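You operate a simulated robot arm through the tools that you are given. There is no shell and no other tool.

Carry out the task below with a simulated robot arm. There is one attempt and no reset: what you move stays moved.

Task
Hold-test the blue cartridge, vent, and put it in the tray its drop calls for.
Fine: clamp it in the nest first, set dial left at 0.5 bar; no drop is PASS, any drop REWORK; free the clamp only after venting. Set down upright: what you pick out.
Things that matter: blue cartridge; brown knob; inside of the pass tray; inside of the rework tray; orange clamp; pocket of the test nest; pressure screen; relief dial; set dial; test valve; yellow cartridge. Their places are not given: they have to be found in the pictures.

The check looks at the end state, three seconds after you hand in, the way a careful person would. Anything else that was tipped, shoved, dropped, spilled or broken makes it a failure.

Robot
A 7-joint arm with a two-finger gripper, fixed in place. Base frame: the origin is at the foot of the arm, x ahead of it, y to its left, z up; the work surface is at about z = 0. Lengths are in m, angles in rad, forces in N, time in s.
With the tool pointing down near the work surface it reaches from about 0.16 to 0.38 m from the base axis. Its first joint turns from -1.257 to 1.257 rad. Payload 0.6 kg.
Tool frame: the origin (TCP) lies between the finger pads and is the grasp point; the fingertips stand 0.022 m ahead of it; z points along the fingers, y is the line along which they close. The gripper opens to 0.092 m; its body begins 0.065 m behind the TCP.
Orientation is told as [roll, pitch, yaw] about the base's x, y, z axes, in that order, counted from this pose: with the fingers straight down and closing along the base's y, the tool's x points along the base's -x, its y along +y and its z along -z.

Tools
- The arm moves only by the tool step_arm. Its argument "targets" is one flat list of numbers, 7 for each row, row after row: the shift along the tool's x, y, z in units of 20 mm (1.0 is 20 mm), then the turn, a rotation vector about the tool's x, y, z in units of 4 degrees (1.0 is 4 degrees), then the finger opening in m, from 0 to 0.092. In form: [tx, ty, tz, ax, ay, az, claw, tx, ty, tz, ax, ay, az, claw, ...]. A call has 1 to 20 rows; each row shifts and turns the commanded pose from where the row before left it, along the tool's axes as they then stand. A call with a number of a shift or a turn outside -1 to 1 is refused whole. Rows are played at 5 a second. More than 0.05 m and 0.15 rad between two rows, or a gripper value outside its range, and nothing of the call is played. A pose out of reach is approached as far as the arm can. The call stops where the force on the tool passes 50 N (or 10 N more than at its start, if that is more) or the arm is blocked; 0.2 s more then pass. The fingers move at their own pace (about 0.0599 m/s each) and stop on an object; they squeeze with about 24 N. The grip force told is the motor's: it shows also when the fingers shut on nothing. Time passes only in rows, and 0.2 s behind the last, so rows that do not move let the fingers close. The reply holds the time, the measured pose of the TCP, the force on the tool along the base axes, the opening and the grip force, in the units named above and with some noise, with the torque about the TCP (base axes, N m) and any sound that the robot's microphone picked up, and new pictures: "views" is both (left out), scene, wrist or none.
- Cameras (640 x 400 px; columns grow to the right, rows downward): "scene" is fixed at [0.0768, -0.2976, 0.401]; the picture's right is [0.47, -0.88, 0.00], its down [-0.52, -0.28, -0.80] and it looks along [0.71, 0.38, -0.59] (base axes); focal length 214 px, centre (320, 200). "wrist" rides on the gripper at [0.071, 0.019, -0.102] in the tool frame; the picture's right is [-0.26, 0.97, 0.00], its down [-0.75, -0.20, -0.62] and it looks along [-0.60, -0.16, 0.78] (tool axes); focal length 280 px, centre (320, 200).
- measure_at(camera, pixels): for up to 12 pixels [column, row] of the newest picture of that camera ("zoom" is the newest enlarged one), the place [x, y, z] in the base frame of the surface seen there, good to about 0.002 m. It takes no simulated time.
- zoom(camera, box): a new picture of the part [left, top, right, bottom] of that camera's present view, enlarged. It takes no simulated time.
- job_done(): hands the job in; it is judged then, once.

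Leave the gripper open and the arm clear of the work at the hand-in unless told otherwise.

The tools are called after "Request:" as a command line: name --argument value ..., lists and objects as JSON in quotes. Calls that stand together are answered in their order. step_arm: Moves the arm, as the interface text tells. Its arguments: {"type":"object","properties":{"targets":{"type":"array","items":{"type":"number"}},"views":{"type":"string","enum":["both","scene","wrist","none"]}},"required":["targets"]} The other tools are called the same way: measure_at (camera, pixels) gives the place of the surface under pixels of a picture; zoom (camera, box) takes an enlarged picture of a part of a camera's view; job_done () hands the job in.

At the start:

```text
time_s: 0.0
ee_pos: [0.2454, -0.0415, 0.2807]
orientation: [-0.001, 0.0, 0.001]
force: [0.2, 0.0, 0.7]
moment: [-0.02, -0.02, 0.01]
opening: 0.0922
finger_force: 0.1
```

scene: 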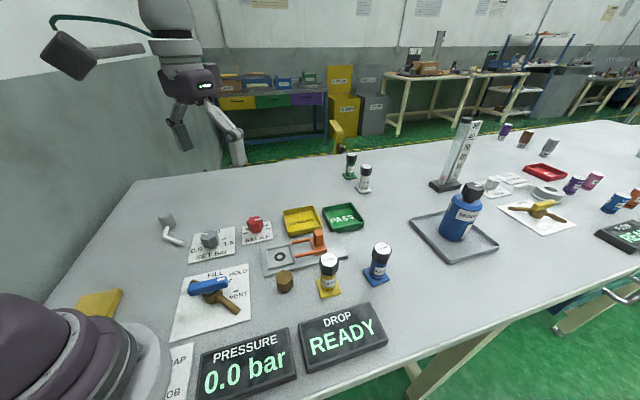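
wrist: 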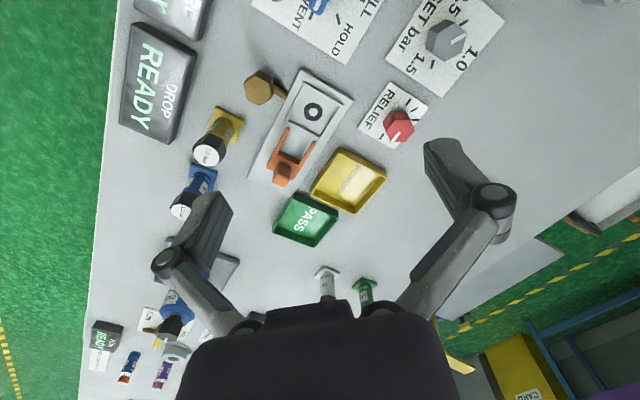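

I see the bench: the blue cartridge near scene (380,262), the yellow one near (329,275), the nest with the orange clamp near (305,250), the valve with blue handle near (210,288), the set dial near (210,240) and the relief dial near (255,225). I'll zoom in for details first.

Request:
zoom --camera "scene" --box '[150, 190, 290, 280]'

Request:
zoom --camera "scene" --box '[250, 195, 410, 305]'

Request:
zoom --camera "scene" --box '[150, 250, 310, 350]'

Request:
zoom --camera "wrist" --box '[220, 0, 520, 200]'

```text
4.44 times, centred on (220, 235) of scene
```

zoom: 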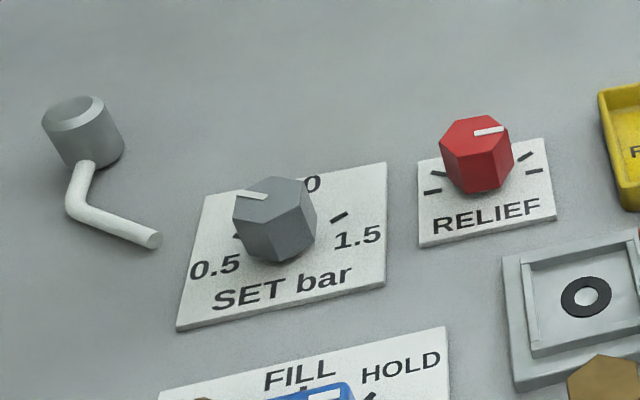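

```text
3.64 times, centred on (330, 250) of scene
```

zoom: 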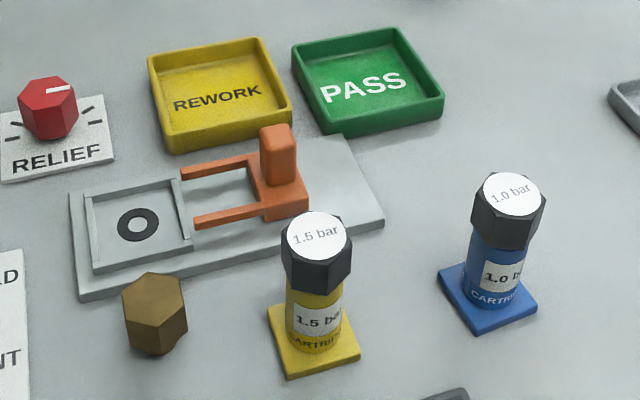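

```text
4.00 times, centred on (230, 300) of scene
```

zoom: 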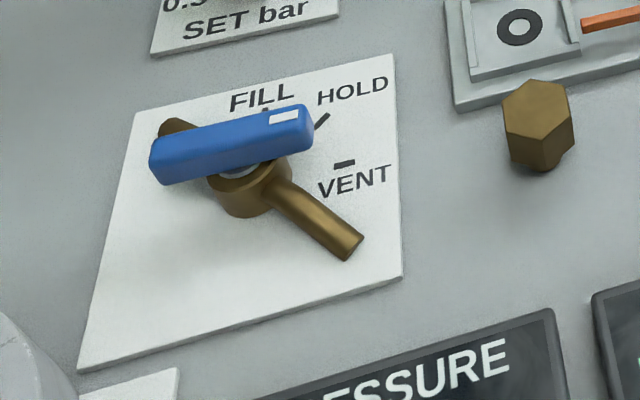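

```text
2.00 times, centred on (370, 100) of wrist
```

zoom: 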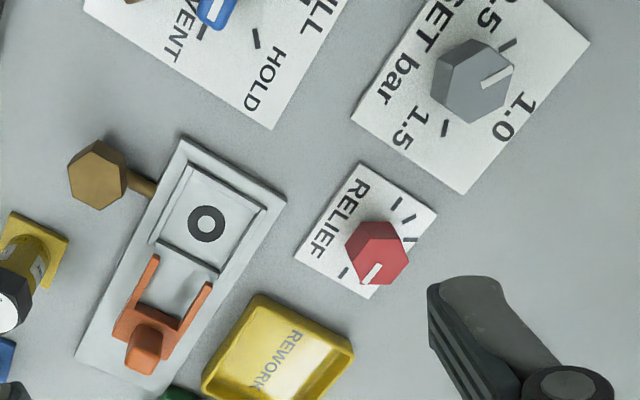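

Now I'll measure the main points, and look at the card at the left bottom edge and the screens.

Request:
zoom --camera "scene" --box '[120, 300, 400, 400]'

Request:
measure_at --camera "scene" --pixels '[[210, 240], [207, 236], [255, 222], [262, 222], [210, 287], [221, 279], [284, 281], [380, 250], [377, 275], [329, 260], [317, 238], [301, 247]]'

Request:
zoom --camera "wrist" --box '[100, 0, 260, 100]'

Request:
zoom --camera "wrist" --box '[230, 0, 390, 100]'

```text
2.29 times, centred on (260, 350) of scene
```

zoom: 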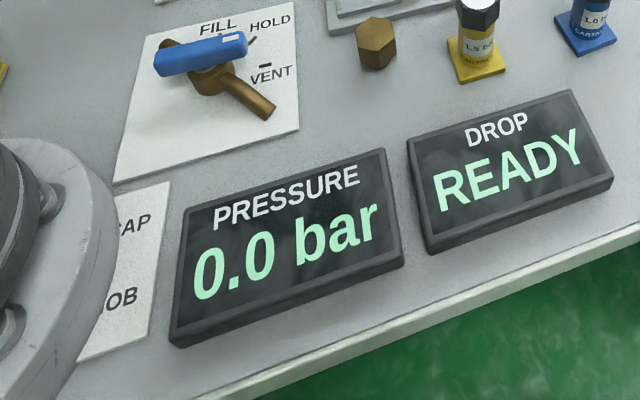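

```text
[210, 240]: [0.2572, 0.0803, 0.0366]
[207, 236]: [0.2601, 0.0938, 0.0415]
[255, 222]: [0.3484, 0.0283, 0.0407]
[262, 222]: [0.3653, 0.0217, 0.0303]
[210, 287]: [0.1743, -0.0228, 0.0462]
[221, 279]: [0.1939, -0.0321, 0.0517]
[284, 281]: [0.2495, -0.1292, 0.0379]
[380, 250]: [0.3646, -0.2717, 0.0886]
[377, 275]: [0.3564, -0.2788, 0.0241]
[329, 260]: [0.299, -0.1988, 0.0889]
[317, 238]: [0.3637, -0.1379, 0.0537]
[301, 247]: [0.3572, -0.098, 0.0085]
```

```text
4.00 times, centred on (180, 50) of wrist
```

zoom: 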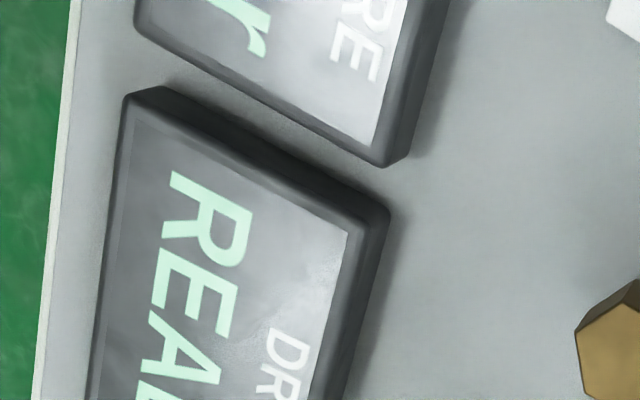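

```text
4.00 times, centred on (310, 50) of wrist
```

zoom: 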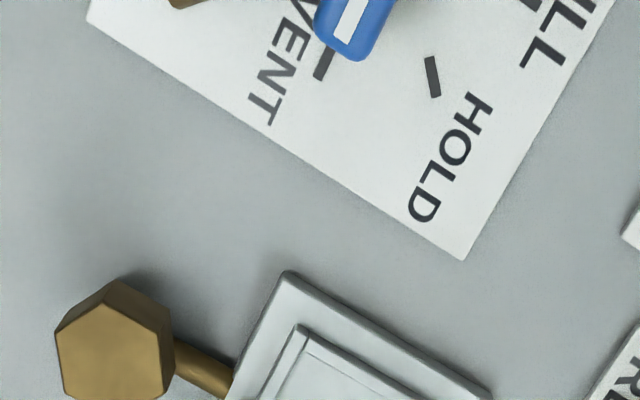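

The valve's white mark points at VENT in the wrist picture (about (318,5)). There is a partly hidden card at scene (180,365) reading "...AP / ...OB". I'll measure it, plus the plates' ticks, to plan.

Request:
measure_at --camera "scene" --pixels '[[192, 345], [180, 372], [160, 390], [170, 340], [250, 365], [340, 340], [265, 240], [284, 262], [230, 237], [200, 250], [224, 246], [203, 243]]'

Request:
measure_at --camera "wrist" --pixels '[[312, 112], [298, 100], [336, 98], [285, 150], [283, 172], [259, 87], [278, 93], [399, 125], [446, 40], [347, 180], [305, 220], [465, 35]]'

```text
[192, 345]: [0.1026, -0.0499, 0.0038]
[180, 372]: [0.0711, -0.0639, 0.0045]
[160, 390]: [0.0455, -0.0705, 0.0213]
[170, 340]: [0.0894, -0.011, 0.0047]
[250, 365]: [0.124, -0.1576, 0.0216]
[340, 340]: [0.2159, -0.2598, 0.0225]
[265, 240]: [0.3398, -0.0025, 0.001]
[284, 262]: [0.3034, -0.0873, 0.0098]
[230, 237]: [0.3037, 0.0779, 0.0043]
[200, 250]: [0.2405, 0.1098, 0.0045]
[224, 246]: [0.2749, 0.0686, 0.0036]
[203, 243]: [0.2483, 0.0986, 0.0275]
```

```text
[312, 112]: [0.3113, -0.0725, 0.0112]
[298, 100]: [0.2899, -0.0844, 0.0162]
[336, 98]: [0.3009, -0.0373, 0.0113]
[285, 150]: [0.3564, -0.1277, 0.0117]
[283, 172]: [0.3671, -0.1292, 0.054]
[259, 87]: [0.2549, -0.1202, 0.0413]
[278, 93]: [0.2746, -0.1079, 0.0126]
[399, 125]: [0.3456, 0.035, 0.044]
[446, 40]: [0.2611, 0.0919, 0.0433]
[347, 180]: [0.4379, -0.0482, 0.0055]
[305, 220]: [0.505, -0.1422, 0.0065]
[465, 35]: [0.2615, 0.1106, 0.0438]
```

I can't read the card at the arm's foot from here. I'll move the gripper high above the left side and turn it, so the wrist camera can look at the card, the valve and the set dial. Everything stays at z≈0.27, clear of the objects.

Request:
step_arm --targets '[0.4, 0.9, 0, 0, 0, 0, 0.092, 0.4, 0.9, 0, 0, 0, 0, 0.092, 0.4, 0.9, 0, 0, 0, 0, 0.092, 0.4, 0.9, 0, 0, 0, 0, 0.092, 0.4, 0.9, 0, 0, 0, 0, 0.092, 0.4, 0.9, 0, 0, 0, 0, 0.092, 0.4, 0.9, 0, 0, 0, 0, 0.092, 0.4, 0.7, 0, 0, 0, 0, 0.092, 0, 0, 0, 0, 0, 1, 0.092, 0, 0, 0, 0, 0, 1, 0.092, 0, 0, 0, 0, 0, 1, 0.092, 0, 0, 0, 0, 0, 1, 0.092, 0, 0, 0, 0, 0, 1, 0.092, 0, 0, 0, 0, 0, 1, 0.092, 0, 0, 0, 0, 0, 1, 0.092, 0, 0, 0, 0, 0, 1, 0.092, 0, 0, 0, 0, 0, 1, 0.092, 0, 0, 0, 0, 0, 1, 0.092, 0, 0, 0, 0, 0, 1, 0.092, 0, 0, 0, 0, 0, 1, 0.092]' --views "both"

```text
time_s: 4.2
ee_pos: [0.1805, 0.0968, 0.2806]
orientation: [0.001, 0.002, -0.839]
force: [0.7, -0.1, 0.8]
moment: [0.03, 0.02, -0.01]
opening: 0.0918
finger_force: 0.1
```

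scene: 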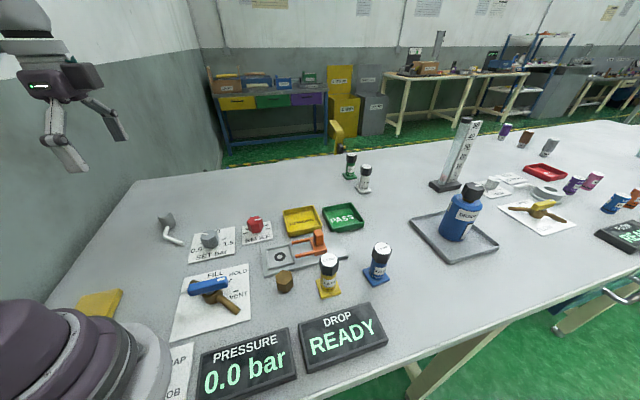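
wrist: 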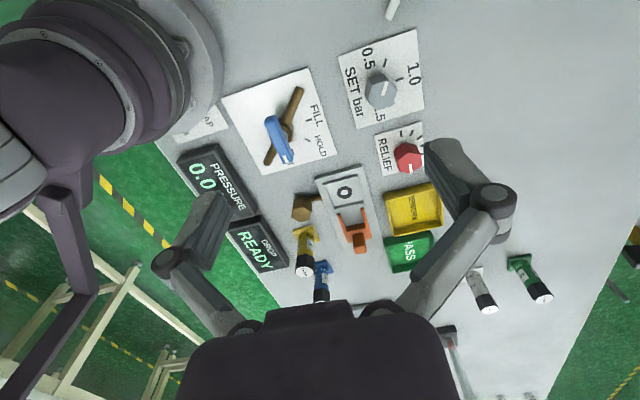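

The card is partly visible in the wrist picture near (205,122). Zooming there, and at the dial (380,85) and the valve (283,125).

Request:
zoom --camera "wrist" --box '[160, 80, 260, 150]'

Request:
zoom --camera "wrist" --box '[320, 20, 450, 180]'

Request:
zoom --camera "wrist" --box '[215, 60, 345, 180]'

```text
5.71 times, centred on (210, 115) of wrist
```

zoom: 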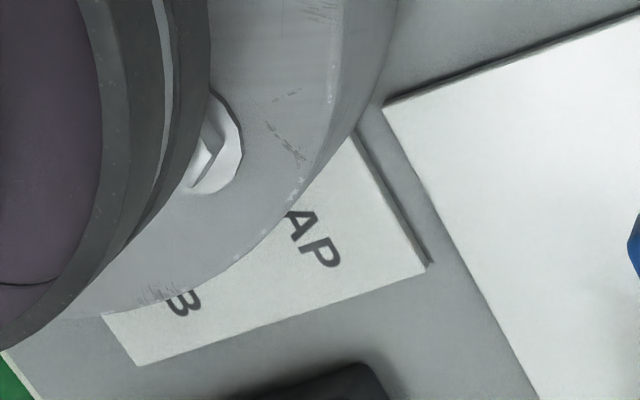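

```text
2.50 times, centred on (385, 100) of wrist
```

zoom: 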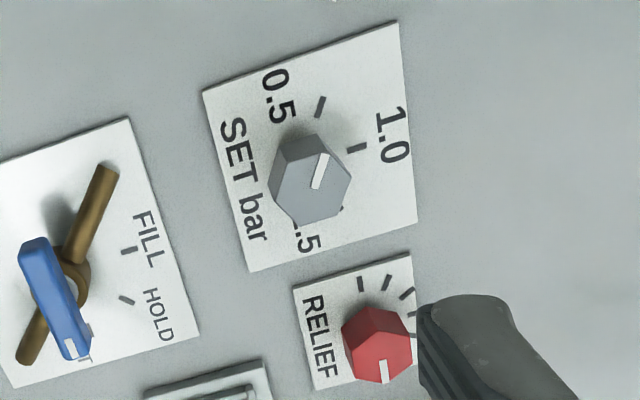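

```text
3.33 times, centred on (280, 120) of wrist
```

zoom: 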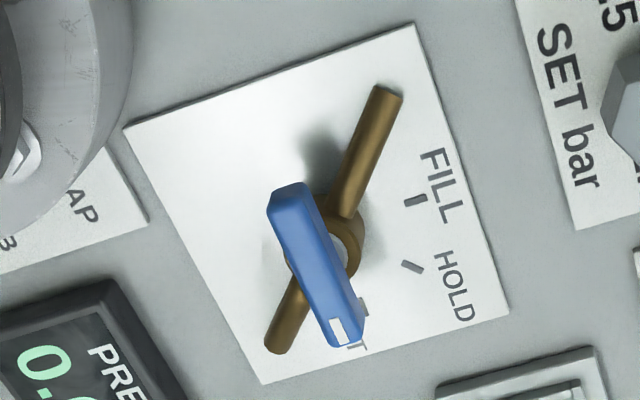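

The card under the foot only shows "..AP / ..B" and can't be read further. Now I'll measure the valve's parts in this last zoom: FILL tick (415,200), HOLD tick (412,266), handle ends, handle mark and the brown pipe.

Request:
measure_at --camera "zoom" --pixels '[[415, 200], [412, 266], [343, 330], [352, 318], [322, 340], [290, 200], [275, 215], [303, 190], [318, 260], [345, 245], [385, 100], [280, 340]]'

Request:
zoom --camera "wrist" --box '[340, 30, 430, 180]'

```text
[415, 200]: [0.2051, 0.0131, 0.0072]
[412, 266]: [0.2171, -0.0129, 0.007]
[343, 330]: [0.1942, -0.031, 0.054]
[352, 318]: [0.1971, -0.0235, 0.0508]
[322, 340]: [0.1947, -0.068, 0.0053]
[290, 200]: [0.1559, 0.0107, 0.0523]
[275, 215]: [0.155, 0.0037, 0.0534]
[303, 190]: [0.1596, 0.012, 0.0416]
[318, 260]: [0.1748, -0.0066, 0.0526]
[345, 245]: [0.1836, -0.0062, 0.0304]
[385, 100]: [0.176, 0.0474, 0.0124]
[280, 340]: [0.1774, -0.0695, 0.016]
```

```text
2.67 times, centred on (385, 105) of wrist
```

zoom: 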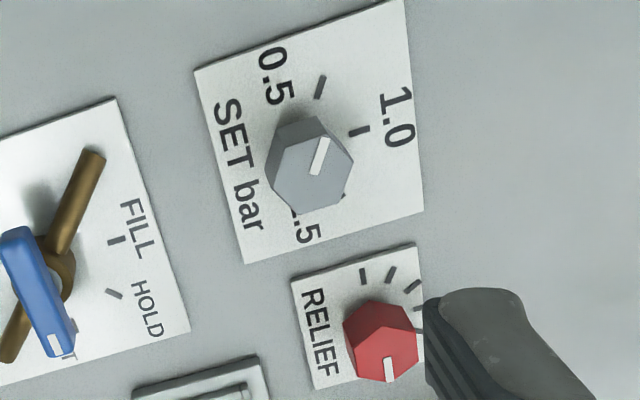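

Now measuring the set dial: 0.5 tick (320,87), 1.0 tick (358,131), 1.5 tick remnant (342,196), knob face (312,168), mark ends (316,172),(325,143), plus relief ticks and knob.

Request:
measure_at --camera "zoom" --pixels '[[320, 87], [358, 131], [343, 196], [316, 172], [325, 143], [327, 120], [354, 162], [335, 203], [298, 207], [272, 173], [286, 134], [312, 168]]'

Request:
measure_at --camera "zoom" --pixels '[[364, 276], [390, 274], [411, 287], [417, 308], [387, 345], [388, 372], [380, 338], [360, 303], [415, 350], [196, 72], [402, 2], [422, 210]]'

```text
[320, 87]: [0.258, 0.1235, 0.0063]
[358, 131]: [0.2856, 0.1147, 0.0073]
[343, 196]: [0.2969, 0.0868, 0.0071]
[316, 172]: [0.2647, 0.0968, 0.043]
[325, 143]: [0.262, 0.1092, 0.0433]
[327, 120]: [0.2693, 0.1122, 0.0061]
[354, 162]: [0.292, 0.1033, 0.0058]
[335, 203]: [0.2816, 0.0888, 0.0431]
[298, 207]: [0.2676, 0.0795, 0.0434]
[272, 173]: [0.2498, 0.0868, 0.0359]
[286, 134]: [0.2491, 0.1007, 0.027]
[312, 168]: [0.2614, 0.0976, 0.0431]
```

```text
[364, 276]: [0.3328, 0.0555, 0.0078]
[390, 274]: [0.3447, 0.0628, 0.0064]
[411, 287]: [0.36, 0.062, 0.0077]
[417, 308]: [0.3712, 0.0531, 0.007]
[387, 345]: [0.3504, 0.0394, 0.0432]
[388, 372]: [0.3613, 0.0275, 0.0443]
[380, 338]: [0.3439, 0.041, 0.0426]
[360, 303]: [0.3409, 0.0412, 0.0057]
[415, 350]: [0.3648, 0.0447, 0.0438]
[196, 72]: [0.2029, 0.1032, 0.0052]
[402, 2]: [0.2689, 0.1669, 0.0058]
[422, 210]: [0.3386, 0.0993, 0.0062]
```

The set dial's mark seems to point close to the 0.5 tick already, but I want it exact. I'll zoom hard in the fixed scene camera on the set dial, relief dial and valve.

Request:
zoom --camera "scene" --box '[186, 220, 242, 255]'

Request:
zoom --camera "wrist" --box '[340, 40, 420, 90]'

```text
11.43 times, centred on (214, 238) of scene
```

zoom: 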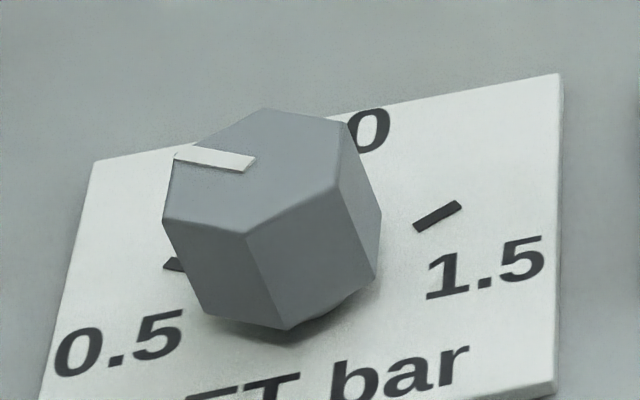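

```text
8.00 times, centred on (380, 65) of wrist
```

zoom: 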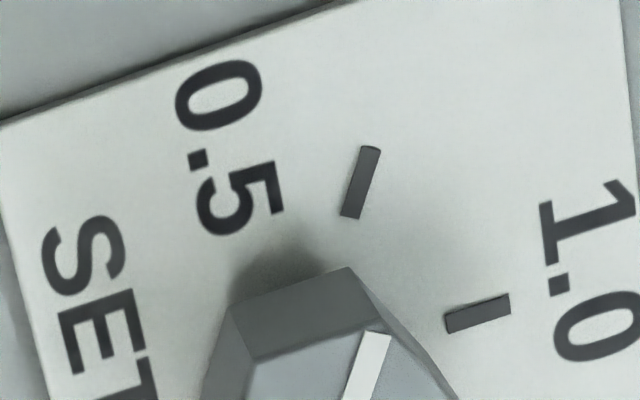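

By ray-casting from the pictures, the set dial's mark (about 107°) lines up with the 0.5 tick (about 106°), so it already stands at 0.5 bar. I'll leave it alone, and the filled pressure will confirm it. Next I'll measure the trays, the nest and both cartridges in the scene view.

Request:
zoom --camera "scene" --box '[270, 195, 390, 270]'

Request:
measure_at --camera "scene" --pixels '[[302, 225], [283, 212], [313, 206], [290, 236], [321, 226], [343, 218], [323, 212], [352, 205], [334, 231], [364, 218], [381, 250], [380, 244]]'

Request:
zoom --camera "scene" --box '[350, 230, 410, 295]'

```text
5.33 times, centred on (330, 232) of scene
```

zoom: 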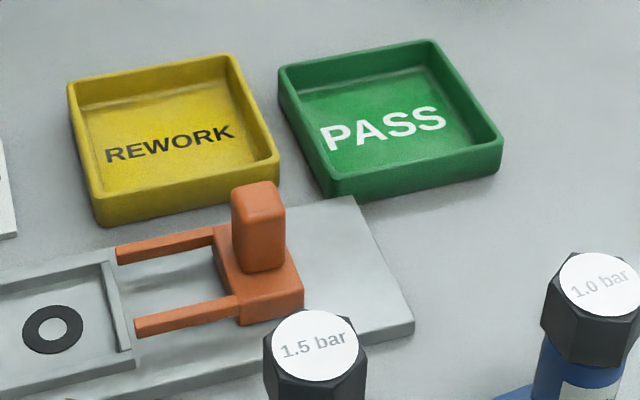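

```text
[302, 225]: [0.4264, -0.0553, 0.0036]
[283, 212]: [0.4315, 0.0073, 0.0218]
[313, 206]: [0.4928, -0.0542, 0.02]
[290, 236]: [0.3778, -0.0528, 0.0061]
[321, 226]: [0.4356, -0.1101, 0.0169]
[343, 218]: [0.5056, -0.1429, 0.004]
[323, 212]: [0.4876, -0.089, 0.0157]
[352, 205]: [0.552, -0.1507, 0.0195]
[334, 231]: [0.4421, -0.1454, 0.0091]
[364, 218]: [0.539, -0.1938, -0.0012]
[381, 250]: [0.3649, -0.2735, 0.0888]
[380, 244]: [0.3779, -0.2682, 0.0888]
```

```text
6.15 times, centred on (380, 262) of scene
```

zoom: 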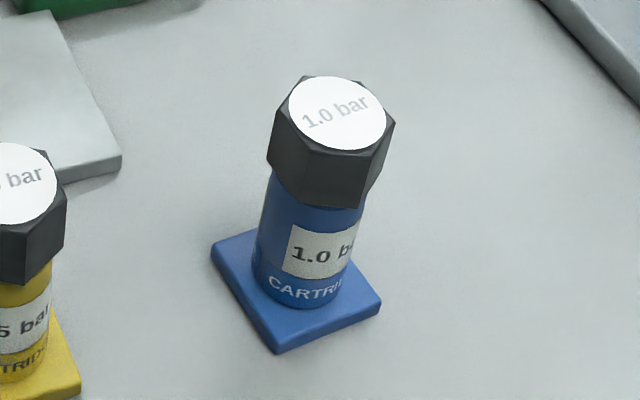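

Findings so far:
- The blue cartridge stands at about (0.374,-0.273) and the yellow at (0.302,-0.196).
- The nest pocket is at about (0.313,-0.068).
- The rework tray is at about (0.434,-0.052) and the pass tray at about (0.50,-0.146).

Blue and both trays lie beyond straight-down reach, so I'll need a tilted tool. I'll travel high at z=0.28 towards the right side first.

Request:
step_arm --targets '[-0.987, -0.384, 0, 0, 0, 0, 0.092, -0.987, -0.384, 0, 0, 0, 0, 0.092, -0.987, -0.384, 0, 0, 0, 0, 0.092, -0.987, -0.384, 0, 0, 0, 0, 0.092, -0.987, -0.384, 0, 0, 0, 0, 0.092, -0.987, -0.384, 0, 0, 0, 0, 0.092, -0.987, -0.384, 0, 0, 0, 0, 0.092, -0.987, -0.384, 0, 0, 0, 0, 0.092, -0.987, -0.384, 0, 0, 0, 0, 0.092, -0.987, -0.384, 0, 0, 0, 0, 0.092, -0.987, -0.384, 0, 0, 0, 0, 0.092, -0.987, -0.384, 0, 0, 0, 0, 0.092, -0.987, -0.384, 0, 0, 0, 0, 0.092, -0.987, -0.384, 0, 0, 0, 0, 0.092, -0.987, -0.384, 0, 0, 0, 0, 0.092, -0.987, -0.384, 0, 0, 0, 0, 0.092]' --views "both"

```text
time_s: 7.6
ee_pos: [0.2741, -0.1732, 0.272]
orientation: [0.001, 0.0, -0.837]
force: [0.5, 0.5, -0.3]
moment: [0.0, 0.03, 0.01]
opening: 0.0921
finger_force: 0.1
out of reach, approached as far as the arm can: row 14, 15, 16
```

scene: 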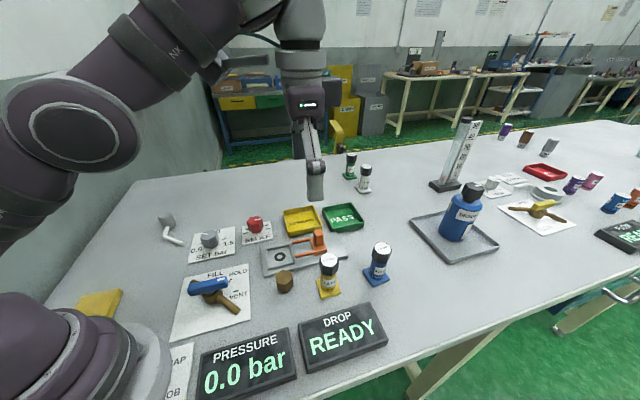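
wrist: 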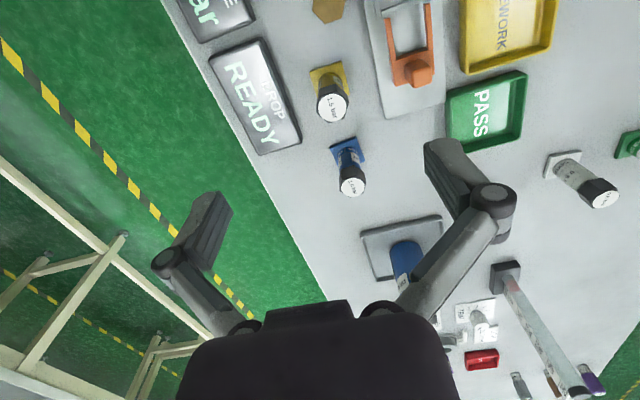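

At z=0.27 the straight-down reach ends at about r=0.32, so tilt is needed for the far objects. The wrist camera hangs on the tool's +x side and would be the low side of an outward tilt. I'll back off to a free spot and test whether the wrist can turn half around, so the camera ends up on top.

Request:
step_arm --targets '[0.967, 0.42, 0.25, 0, 0, 0, 0.092, 0.967, 0.42, 0.25, 0, 0, 0, 0.092, 0.967, 0.42, 0.25, 0, 0, 0, 0.092, 0.967, 0.42, 0.25, 0, 0, 0, 0.092, 0.967, 0.42, 0.25, 0, 0, 0, 0.092, 0.967, 0.42, 0.25, 0, 0, 0, 0.092, 0, 0, 0, 0, 0, 1, 0.092, 0, 0, 0, 0, 0, 1, 0.092, 0, 0, 0, 0, 0, 1, 0.092, 0, 0, 0, 0, 0, 1, 0.092, 0, 0, 0, 0, 0, 1, 0.092, 0, 0, 0, 0, 0, 1, 0.092, 0, 0, 0, 0, 0, 1, 0.092, 0, 0, 0, 0, 0, 1, 0.092, 0, 0, 0, 0, 0, 1, 0.092, 0, 0, 0, 0, 0, 1, 0.092, 0, 0, 0, 0, 0, 1, 0.092, 0, 0, 0, 0, 0, 1, 0.092, 0, 0, 0, 0, 0, 1, 0.092, 0, 0, 0, 0, 0, 1, 0.092]' --views "none"

```text
time_s: 11.8
ee_pos: [0.234, -0.0533, 0.2428]
orientation: [0.0, 0.001, -1.816]
force: [0.7, 1.0, 0.4]
moment: [0.0, 0.0, 0.02]
opening: 0.092
finger_force: 0.0
```

Rotation works so far (yaw -1.816). I'll continue turning the same way to see where it stops.

Request:
step_arm --targets '[0, 0, 0, 0, 0, 1, 0.092, 0, 0, 0, 0, 0, 1, 0.092, 0, 0, 0, 0, 0, 1, 0.092, 0, 0, 0, 0, 0, 1, 0.092, 0, 0, 0, 0, 0, 1, 0.092, 0, 0, 0, 0, 0, 1, 0.092, 0, 0, 0, 0, 0, 1, 0.092, 0, 0, 0, 0, 0, 1, 0.092, 0, 0, 0, 0, 0, 1, 0.092, 0, 0, 0, 0, 0, 1, 0.092, 0, 0, 0, 0, 0, 1, 0.092, 0, 0, 0, 0, 0, 1, 0.092, 0, 0, 0, 0, 0, 1, 0.092, 0, 0, 0, 0, 0, 1, 0.092, 0, 0, 0, 0, 0, 1, 0.092, 0, 0, 0, 0, 0, 1, 0.092, 0, 0, 0, 0, 0, 1, 0.092, 0, 0, 0, 0, 0, 1, 0.092, 0, 0, 0, 0, 0, 1, 0.092, 0, 0, 0, 0, 0, 1, 0.092]' --views "both"

```text
time_s: 16.0
ee_pos: [0.2343, -0.0543, 0.2422]
orientation: [-0.001, 0.0, 3.07]
force: [0.1, 0.0, -0.6]
moment: [-0.02, -0.01, -0.02]
opening: 0.092
finger_force: 0.1
```

scene: 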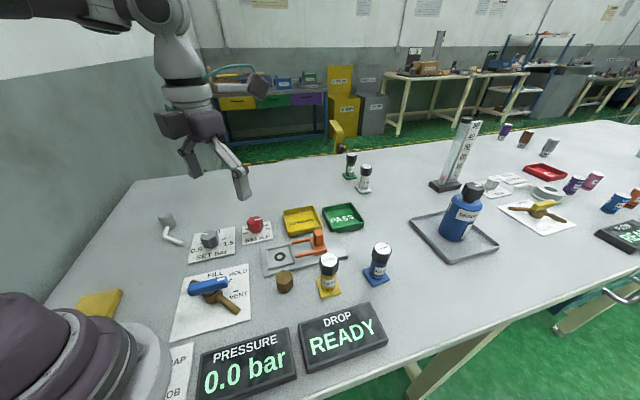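
wrist: 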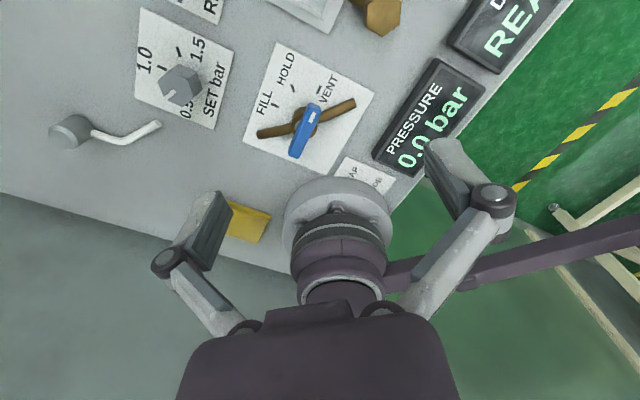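

The half-turn works (yaw 3.07), and the camera is now on the outward side. This view also shows the dials and valve from the other side, so I'll zoom in on both and measure them.

Request:
zoom --camera "wrist" --box '[130, 0, 250, 130]'

Request:
zoom --camera "wrist" --box '[230, 40, 390, 200]'

Request:
measure_at --camera "wrist" --pixels '[[276, 104], [293, 90], [320, 90], [312, 110], [298, 150], [265, 133], [350, 104], [305, 130]]'

```text
3.08 times, centred on (190, 65) of wrist
```

zoom: 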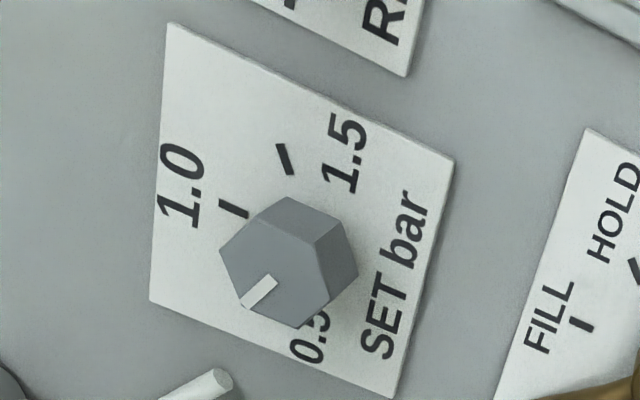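

```text
2.50 times, centred on (310, 120) of wrist
```

zoom: 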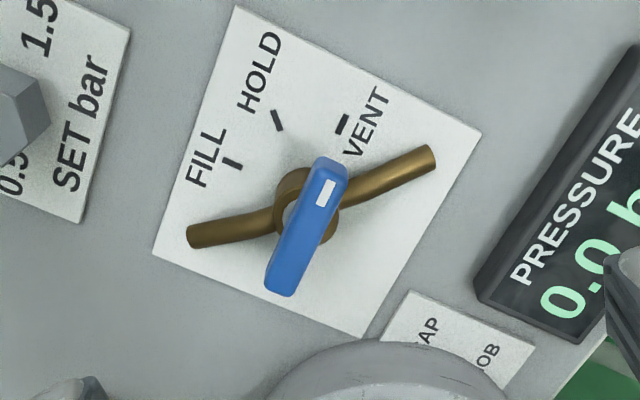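

```text
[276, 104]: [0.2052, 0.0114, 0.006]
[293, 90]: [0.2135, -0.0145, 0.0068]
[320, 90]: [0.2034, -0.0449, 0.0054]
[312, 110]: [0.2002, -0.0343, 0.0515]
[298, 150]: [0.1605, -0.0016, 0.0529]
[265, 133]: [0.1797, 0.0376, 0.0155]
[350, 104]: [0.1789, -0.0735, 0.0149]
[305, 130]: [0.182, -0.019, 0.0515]
```

The valve's VENT, HOLD and FILL ticks lie at about -46°, -2° and +44° around the pivot (0.177,-0.013). The handle is at VENT and the set dial reads 0.5. Next I'll turn a little more and tilt the tool 36° outward with the camera on top, ready to reach blue.

Request:
step_arm --targets '[0, 0, 0, 0, 0, 1, 0.075, 0, 0, 0, 0, 0, 1, 0.075, 0, 0, 0, 0, 0, 1, 0.075, 0, 0, 0, 0, 0, 1, 0.075, 0, 0, 0, 0, 1, 0, 0.075, 0, 0, 0, 0, 1, 0, 0.075, 0, 0, 0, 0, 1, 0, 0.075, 0, 0, 0, 0, 1, 0, 0.075, 0, 0, 0, 0, 1, 0, 0.075, 0, 0, 0, 0, 1, 0, 0.075, 0, 0, 0, 0, 1, 0, 0.075, 0, 0, 0, 0, 1, 0, 0.075, 0, 0, 0, 0, 1, 0, 0.075]' --views "both"

```text
time_s: 18.8
ee_pos: [0.2731, -0.0383, 0.236]
orientation: [0.002, 0.559, 2.797]
force: [0.4, -0.3, -0.2]
moment: [-0.03, -0.01, 0.0]
opening: 0.075
finger_force: 0.0
out of reach, approached as far as the arm can: row 6, 8, 9, 10, 11, 12, 13
```

scene: 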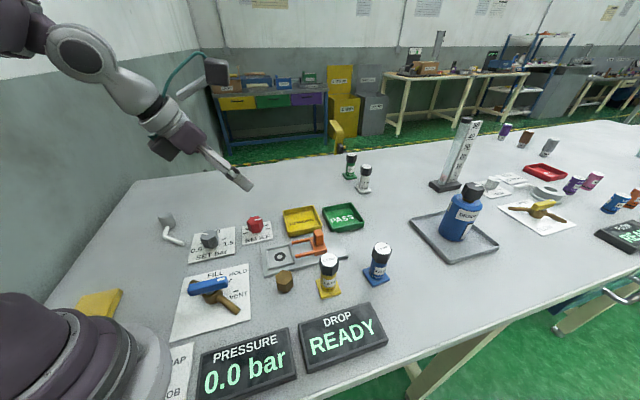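
wrist: 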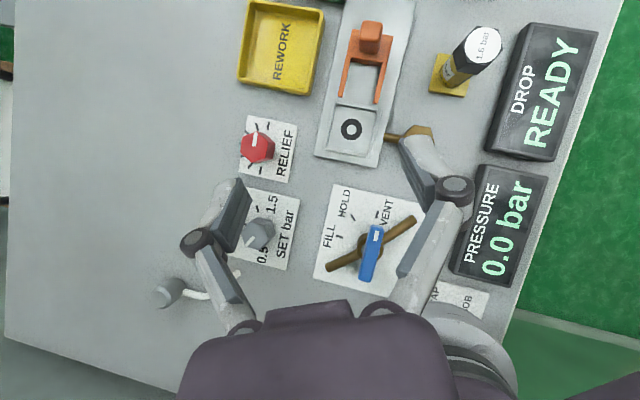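

The tilt is 32° now, limited here by the inner reach. Next I'll move out to hover above blue at about (0.374,-0.273,0.16), finishing the tilt there.

Request:
step_arm --targets '[0.538, 0.936, 0.784, 0, 0, 0, 0.075, 0.538, 0.936, 0.784, 0, 0, 0, 0.075, 0.538, 0.936, 0.784, 0, 0, 0, 0.075, 0.538, 0.936, 0.784, 0, 0, 0, 0.075, 0.538, 0.936, 0.784, 0, 0, 0, 0.075, 0.538, 0.936, 0.784, 0, 0, 0, 0.075, 0.538, 0.936, 0.784, 0, 0, 0, 0.075, 0.538, 0.936, 0.784, 0, 0, 0, 0.075, 0.538, 0.936, 0.784, 0, 0, 0, 0.075, 0.538, 0.936, 0.784, 0, 0, 0, 0.075, 0, 0, 0, 0, 1, 0, 0.075]' --views "both"

```text
time_s: 21.2
ee_pos: [0.3841, -0.2729, 0.1623]
orientation: [-0.01, 0.623, 2.783]
force: [0.2, -1.0, 0.2]
moment: [-0.02, 0.0, -0.01]
opening: 0.0749
finger_force: 0.0
out of reach, approached as far as the arm can: row 1, 3, 11
```

scene: 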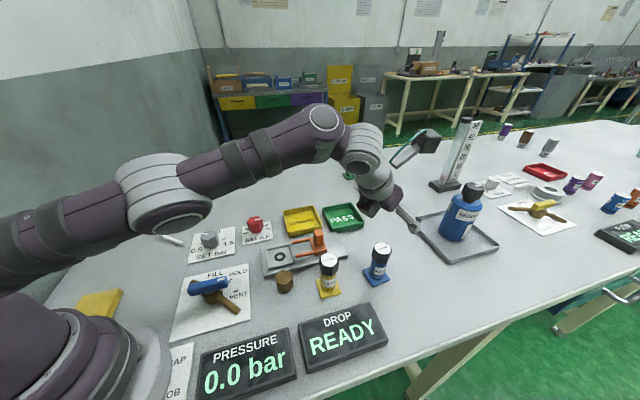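
wrist: 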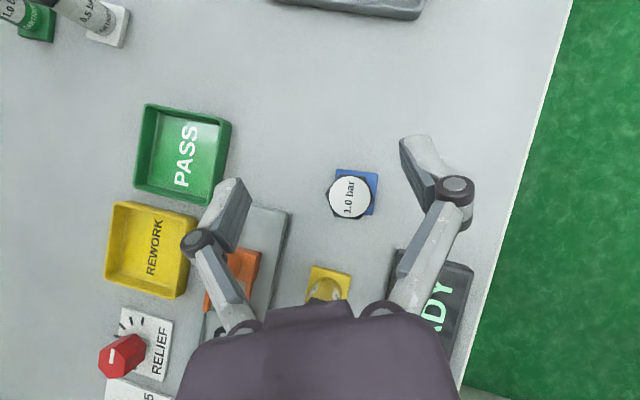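

The gripper is above blue. I'll zoom on the blue cartridge in the wrist picture, near (352,195), to get its exact place and turn.

Request:
zoom --camera "wrist" --box '[312, 160, 392, 230]'

Request:
measure_at --camera "wrist" --pixels '[[351, 197], [348, 197], [340, 172], [377, 174], [372, 213], [352, 180], [352, 213], [328, 285], [340, 271], [310, 270]]'

```text
5.71 times, centred on (352, 195) of wrist
```

zoom: 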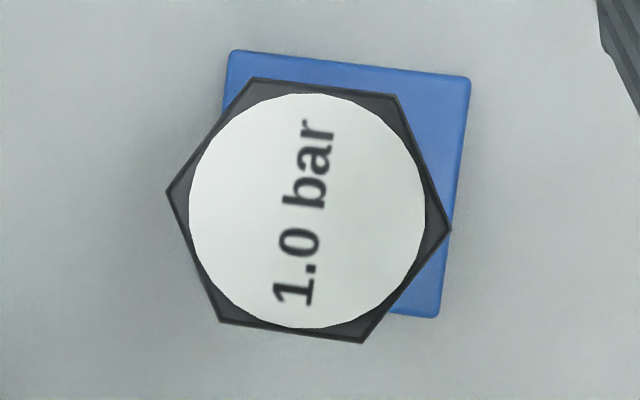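

```text
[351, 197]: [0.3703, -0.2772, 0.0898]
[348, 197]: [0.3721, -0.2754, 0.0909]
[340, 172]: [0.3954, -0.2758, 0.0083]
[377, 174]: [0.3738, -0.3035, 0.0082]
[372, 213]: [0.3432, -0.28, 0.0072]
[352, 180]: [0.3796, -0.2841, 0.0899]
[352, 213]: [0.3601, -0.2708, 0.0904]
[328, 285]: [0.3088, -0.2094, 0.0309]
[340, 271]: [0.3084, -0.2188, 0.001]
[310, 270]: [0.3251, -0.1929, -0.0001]
```

Blue's centre is about (0.372,-0.275), its cap top is at z≈0.089, and its base is turned about 51.5°. I'll centre over it and come down vertically to z≈0.10, then look.

Request:
step_arm --targets '[-0.43, 0.31, -0.31, 0, 0, 0, 0.075, -0.5835, 0, 0.8121, 0, 0, 0, 0.075, -0.5835, 0, 0.8121, 0, 0, 0, 0.075, -0.5835, 0, 0.8121, 0, 0, 0, 0.075]' --views "both"

```text
time_s: 22.2
ee_pos: [0.3714, -0.2736, 0.1022]
orientation: [-0.003, 0.628, 2.793]
force: [0.1, 0.1, -0.4]
moment: [-0.02, -0.02, 0.0]
opening: 0.0749
finger_force: 0.0
```

scene: 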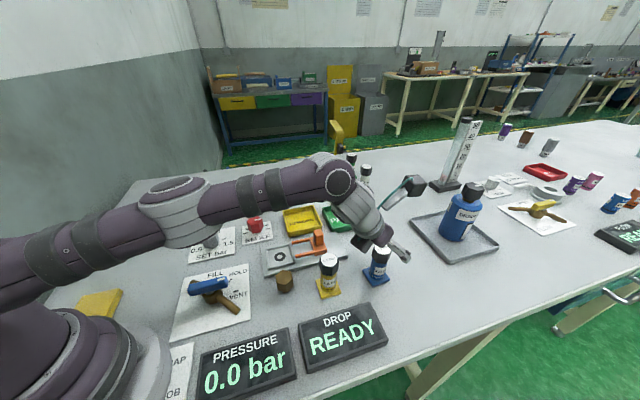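
wrist: 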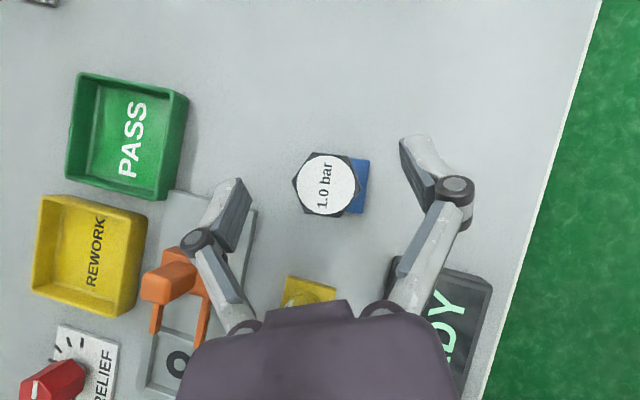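

Blue's cap, at about (326,184), is centred between the fingers. I'll check clearance to the yellow cartridge in a scene zoom before going lower.

Request:
zoom --camera "scene" --box '[300, 170, 430, 300]'

Request:
measure_at --camera "wrist" --pixels '[[326, 184], [320, 184], [332, 184], [326, 170], [326, 200]]'

```text
3.08 times, centred on (365, 235) of scene
```

zoom: 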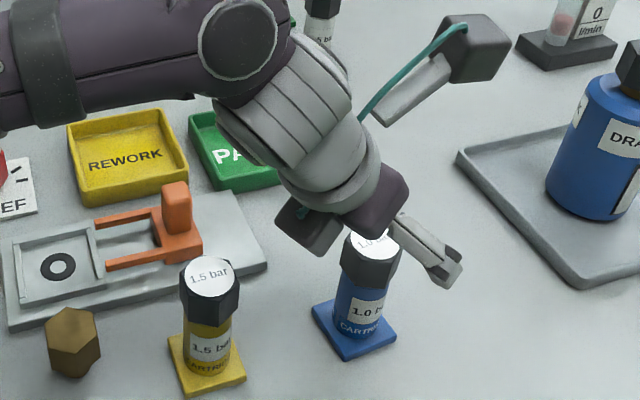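

```text
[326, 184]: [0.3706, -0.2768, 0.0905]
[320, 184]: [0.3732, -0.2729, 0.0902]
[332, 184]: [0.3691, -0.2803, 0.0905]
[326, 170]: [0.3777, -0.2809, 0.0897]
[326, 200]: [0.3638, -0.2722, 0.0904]
```

The path is a bit tight next to yellow with this heading. I'll rise 2 cm, lessen the tilt to 28° and turn the heading to -30°, which keeps the gripper body farther from yellow, then check.

Request:
step_arm --targets '[0.588, 0, -0.809, 0, 0, 0, 0.075, 0, 0, 0, 0, -1, 0, 0.075, 0, 0, 0, 0, -1, 0, 0.075, 0, 0, 0, -0.391, 0, 0.736, 0.075, 0, 0, 0, -0.391, 0, 0.736, 0.075, 0, 0, 0, -0.391, 0, 0.736, 0.075, 0, 0, 0, 0, 0, 0, 0.075]' --views "both"

```text
time_s: 23.8
ee_pos: [0.3857, -0.2791, 0.1314]
orientation: [-0.038, 0.605, 2.633]
force: [0.4, -0.3, 0.2]
moment: [0.0, 0.0, 0.01]
opening: 0.0751
finger_force: 0.0
out of reach, approached as far as the arm can: row 2, 3, 4
```

scene: 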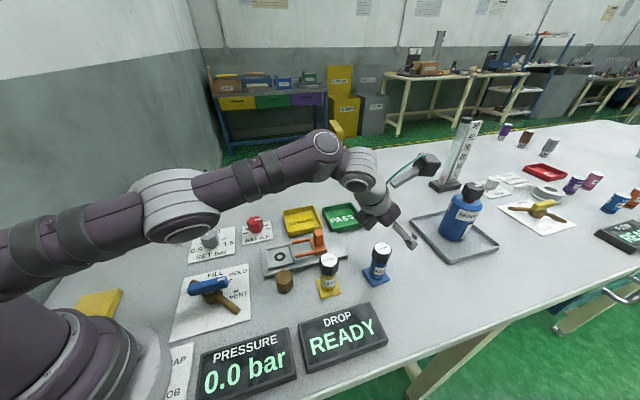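
wrist: 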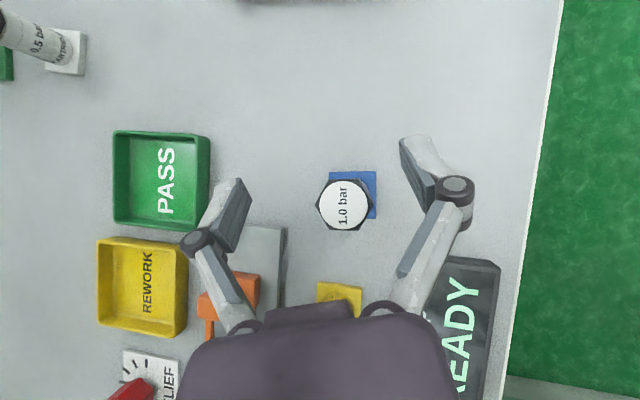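

The arm can't lessen the tilt there: it holds about 35° and drifted a little outward. The heading of -29° is fine, so I'll keep the 35° tilt, take out the small roll, and centre again over blue at z≈0.10.

Request:
step_arm --targets '[-0.728, 0.088, 0.45, -0.27, 0, 0, 0.075, -0.728, 0.088, 0.45, -0.27, 0, 0, 0.075, 0, 0, 0, 0, 0, 0, 0.075]' --views "both"

```text
time_s: 24.6
ee_pos: [0.3719, -0.2752, 0.0995]
orientation: [0.002, 0.603, 2.631]
force: [-0.4, -0.4, -0.3]
moment: [0.0, 0.02, 0.01]
opening: 0.0748
finger_force: 0.0
```

scene: 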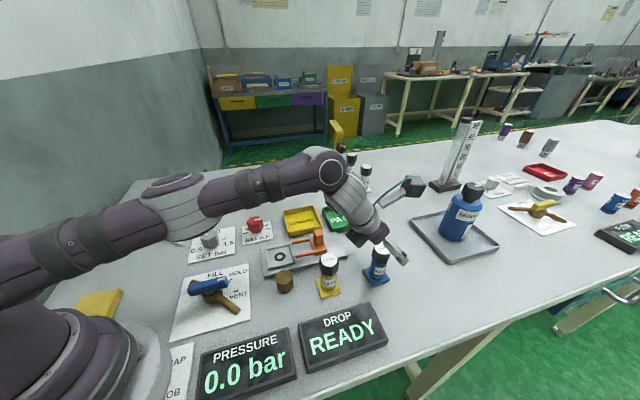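
wrist: 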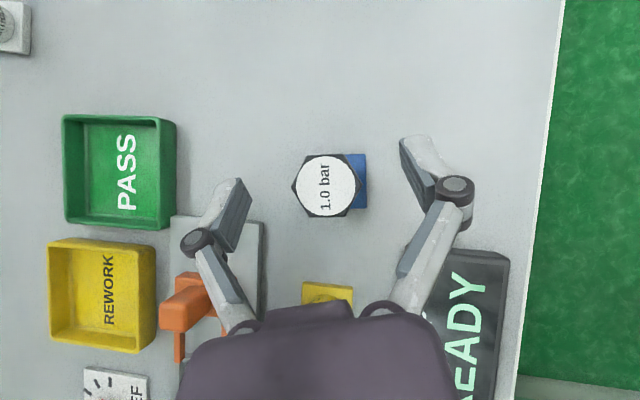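

Centred well. I'll come down vertically most of the way and check in the scene view.

Request:
step_arm --targets '[-0.5245, 0, 0.762, 0, 0, 0, 0.075, -0.5245, 0, 0.762, 0, 0, 0, 0.075]' --views "both"

Request:
zoom --camera "scene" --box '[310, 200, 430, 300]'

```text
time_s: 25.2
ee_pos: [0.3727, -0.276, 0.0632]
orientation: [0.003, 0.604, 2.633]
force: [-0.1, -0.1, -0.4]
moment: [-0.01, 0.0, 0.03]
opening: 0.0748
finger_force: 0.0
```

scene: 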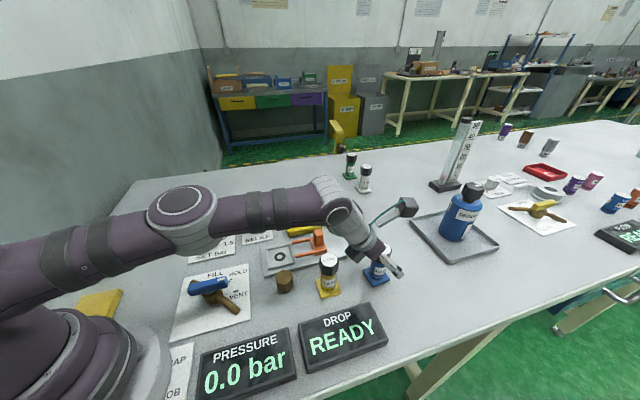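
wrist: 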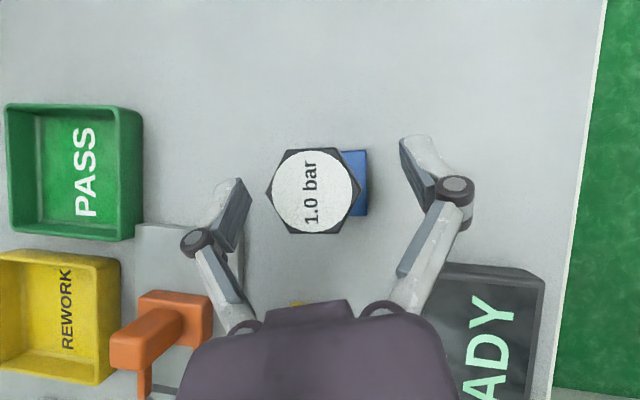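

```text
4.00 times, centred on (370, 250) of scene
```

zoom: 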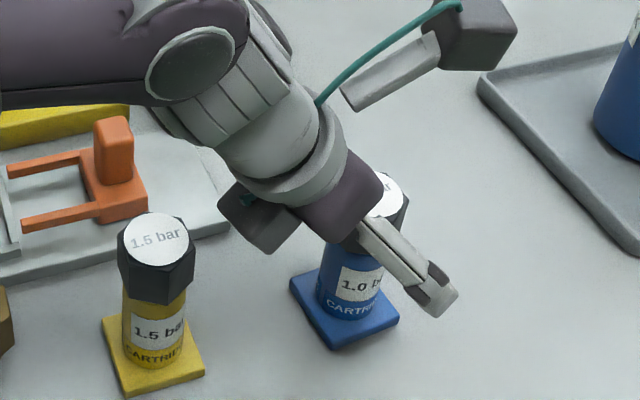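

The gripper is still clear of yellow. I'll lower the last 19 mm to z≈0.044 and close on the body.

Request:
step_arm --targets '[-0.545, 0, 0.79, 0, 0, 0, 0.075, 0, 0, 0, 0, 0, 0, 0.075]' --views "both"

Request:
zoom --camera "scene" --box '[310, 200, 430, 300]'

```text
time_s: 25.8
ee_pos: [0.3724, -0.275, 0.0435]
orientation: [0.0, 0.603, 2.631]
force: [0.1, -0.5, -0.2]
moment: [0.0, -0.01, 0.01]
opening: 0.0749
finger_force: 0.0
```

scene: 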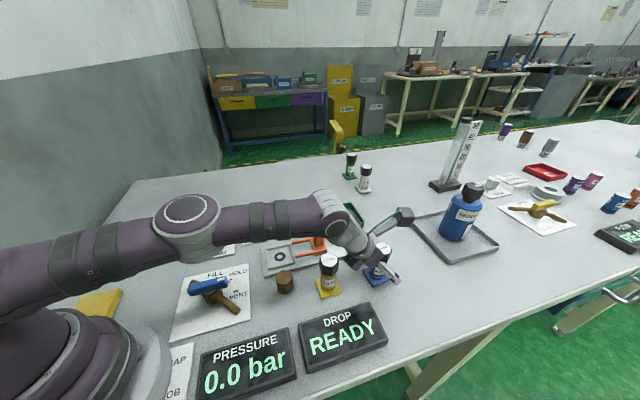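
wrist: 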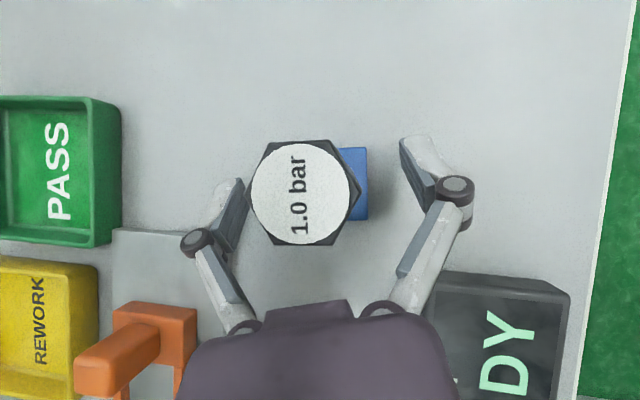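

```text
4.00 times, centred on (370, 250) of scene
```

zoom: 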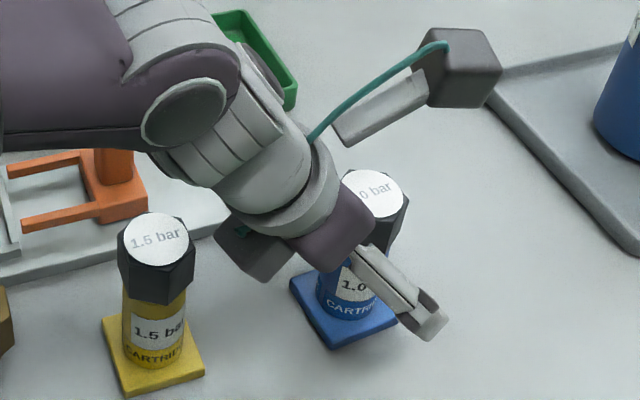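

Position (0.3724,-0.275,0.0435), with yellow untouched. Closing the gripper on the body now.

Request:
step_arm --targets '[0, 0, 0, 0, 0, 0, 0.05, 0, 0, 0, 0, 0, 0, 0.03, 0, 0, 0, 0, 0, 0, 0.01, 0, 0, 0, 0, 0, 0, 0.0, 0, 0, 0, 0, 0, 0, 0.0]' --views "both"

```text
time_s: 27.0
ee_pos: [0.3739, -0.2747, 0.0431]
orientation: [-0.001, 0.605, 2.633]
force: [-1.1, -0.3, 2.9]
moment: [0.11, 0.04, 0.06]
opening: 0.028
finger_force: 24.2
```

scene: 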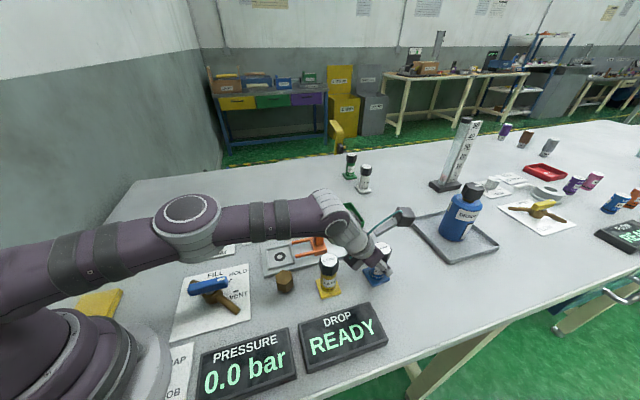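
wrist: 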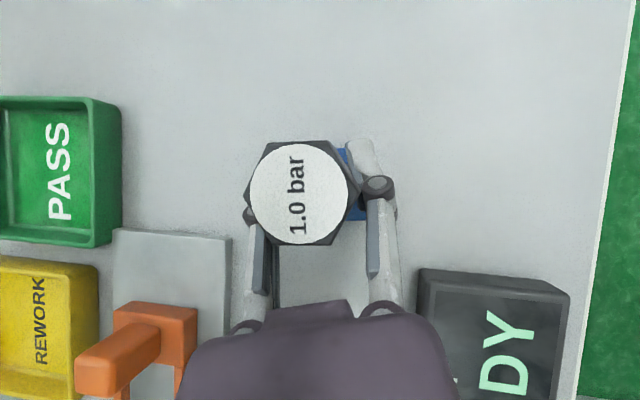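

Blue is gripped at 28 mm opening and 24 N. Lifting straight up by about 0.11 m, so its base clears yellow and the clamp on the way.

Request:
step_arm --targets '[0.527, 0, -0.766, 0, 0, 0, 0.0, 0.527, 0, -0.766, 0, 0, 0, 0.0, 0.527, 0, -0.766, 0, 0, 0, 0.0, 0.527, 0, -0.766, 0, 0, 0, 0.0, 0.527, 0, -0.766, 0, 0, 0, 0.0, 0.527, 0, -0.766, 0, 0, 0, 0.0]' --views "both"

Request:
zoom --camera "scene" --box '[310, 170, 440, 290]'

```text
time_s: 28.4
ee_pos: [0.3724, -0.2752, 0.1569]
orientation: [0.0, 0.605, 2.632]
force: [0.3, -0.2, -1.5]
moment: [-0.01, 0.02, 0.0]
opening: 0.0268
finger_force: 23.9
```

scene: 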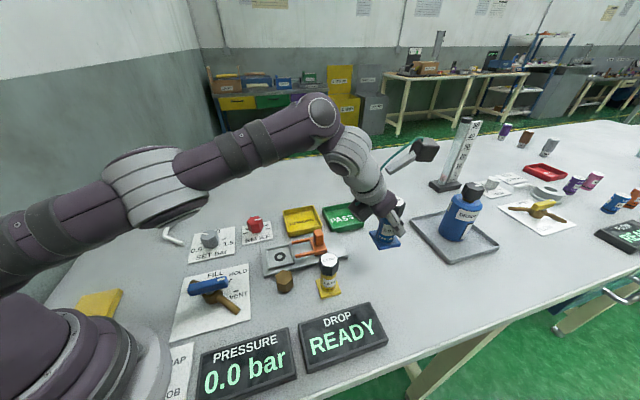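
wrist: 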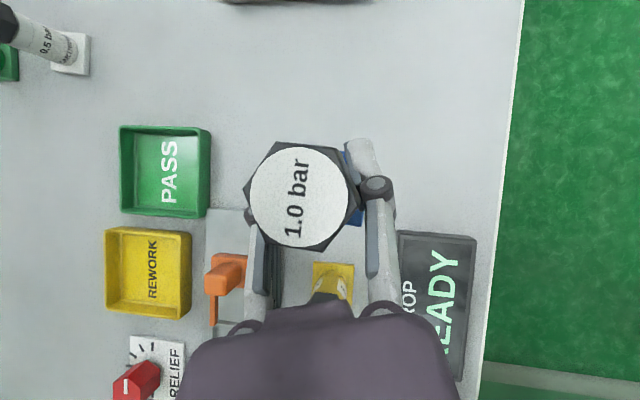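

```text
3.33 times, centred on (375, 230) of scene
```

zoom: 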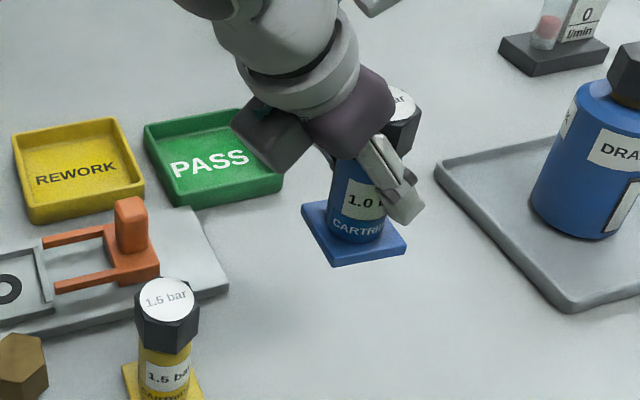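

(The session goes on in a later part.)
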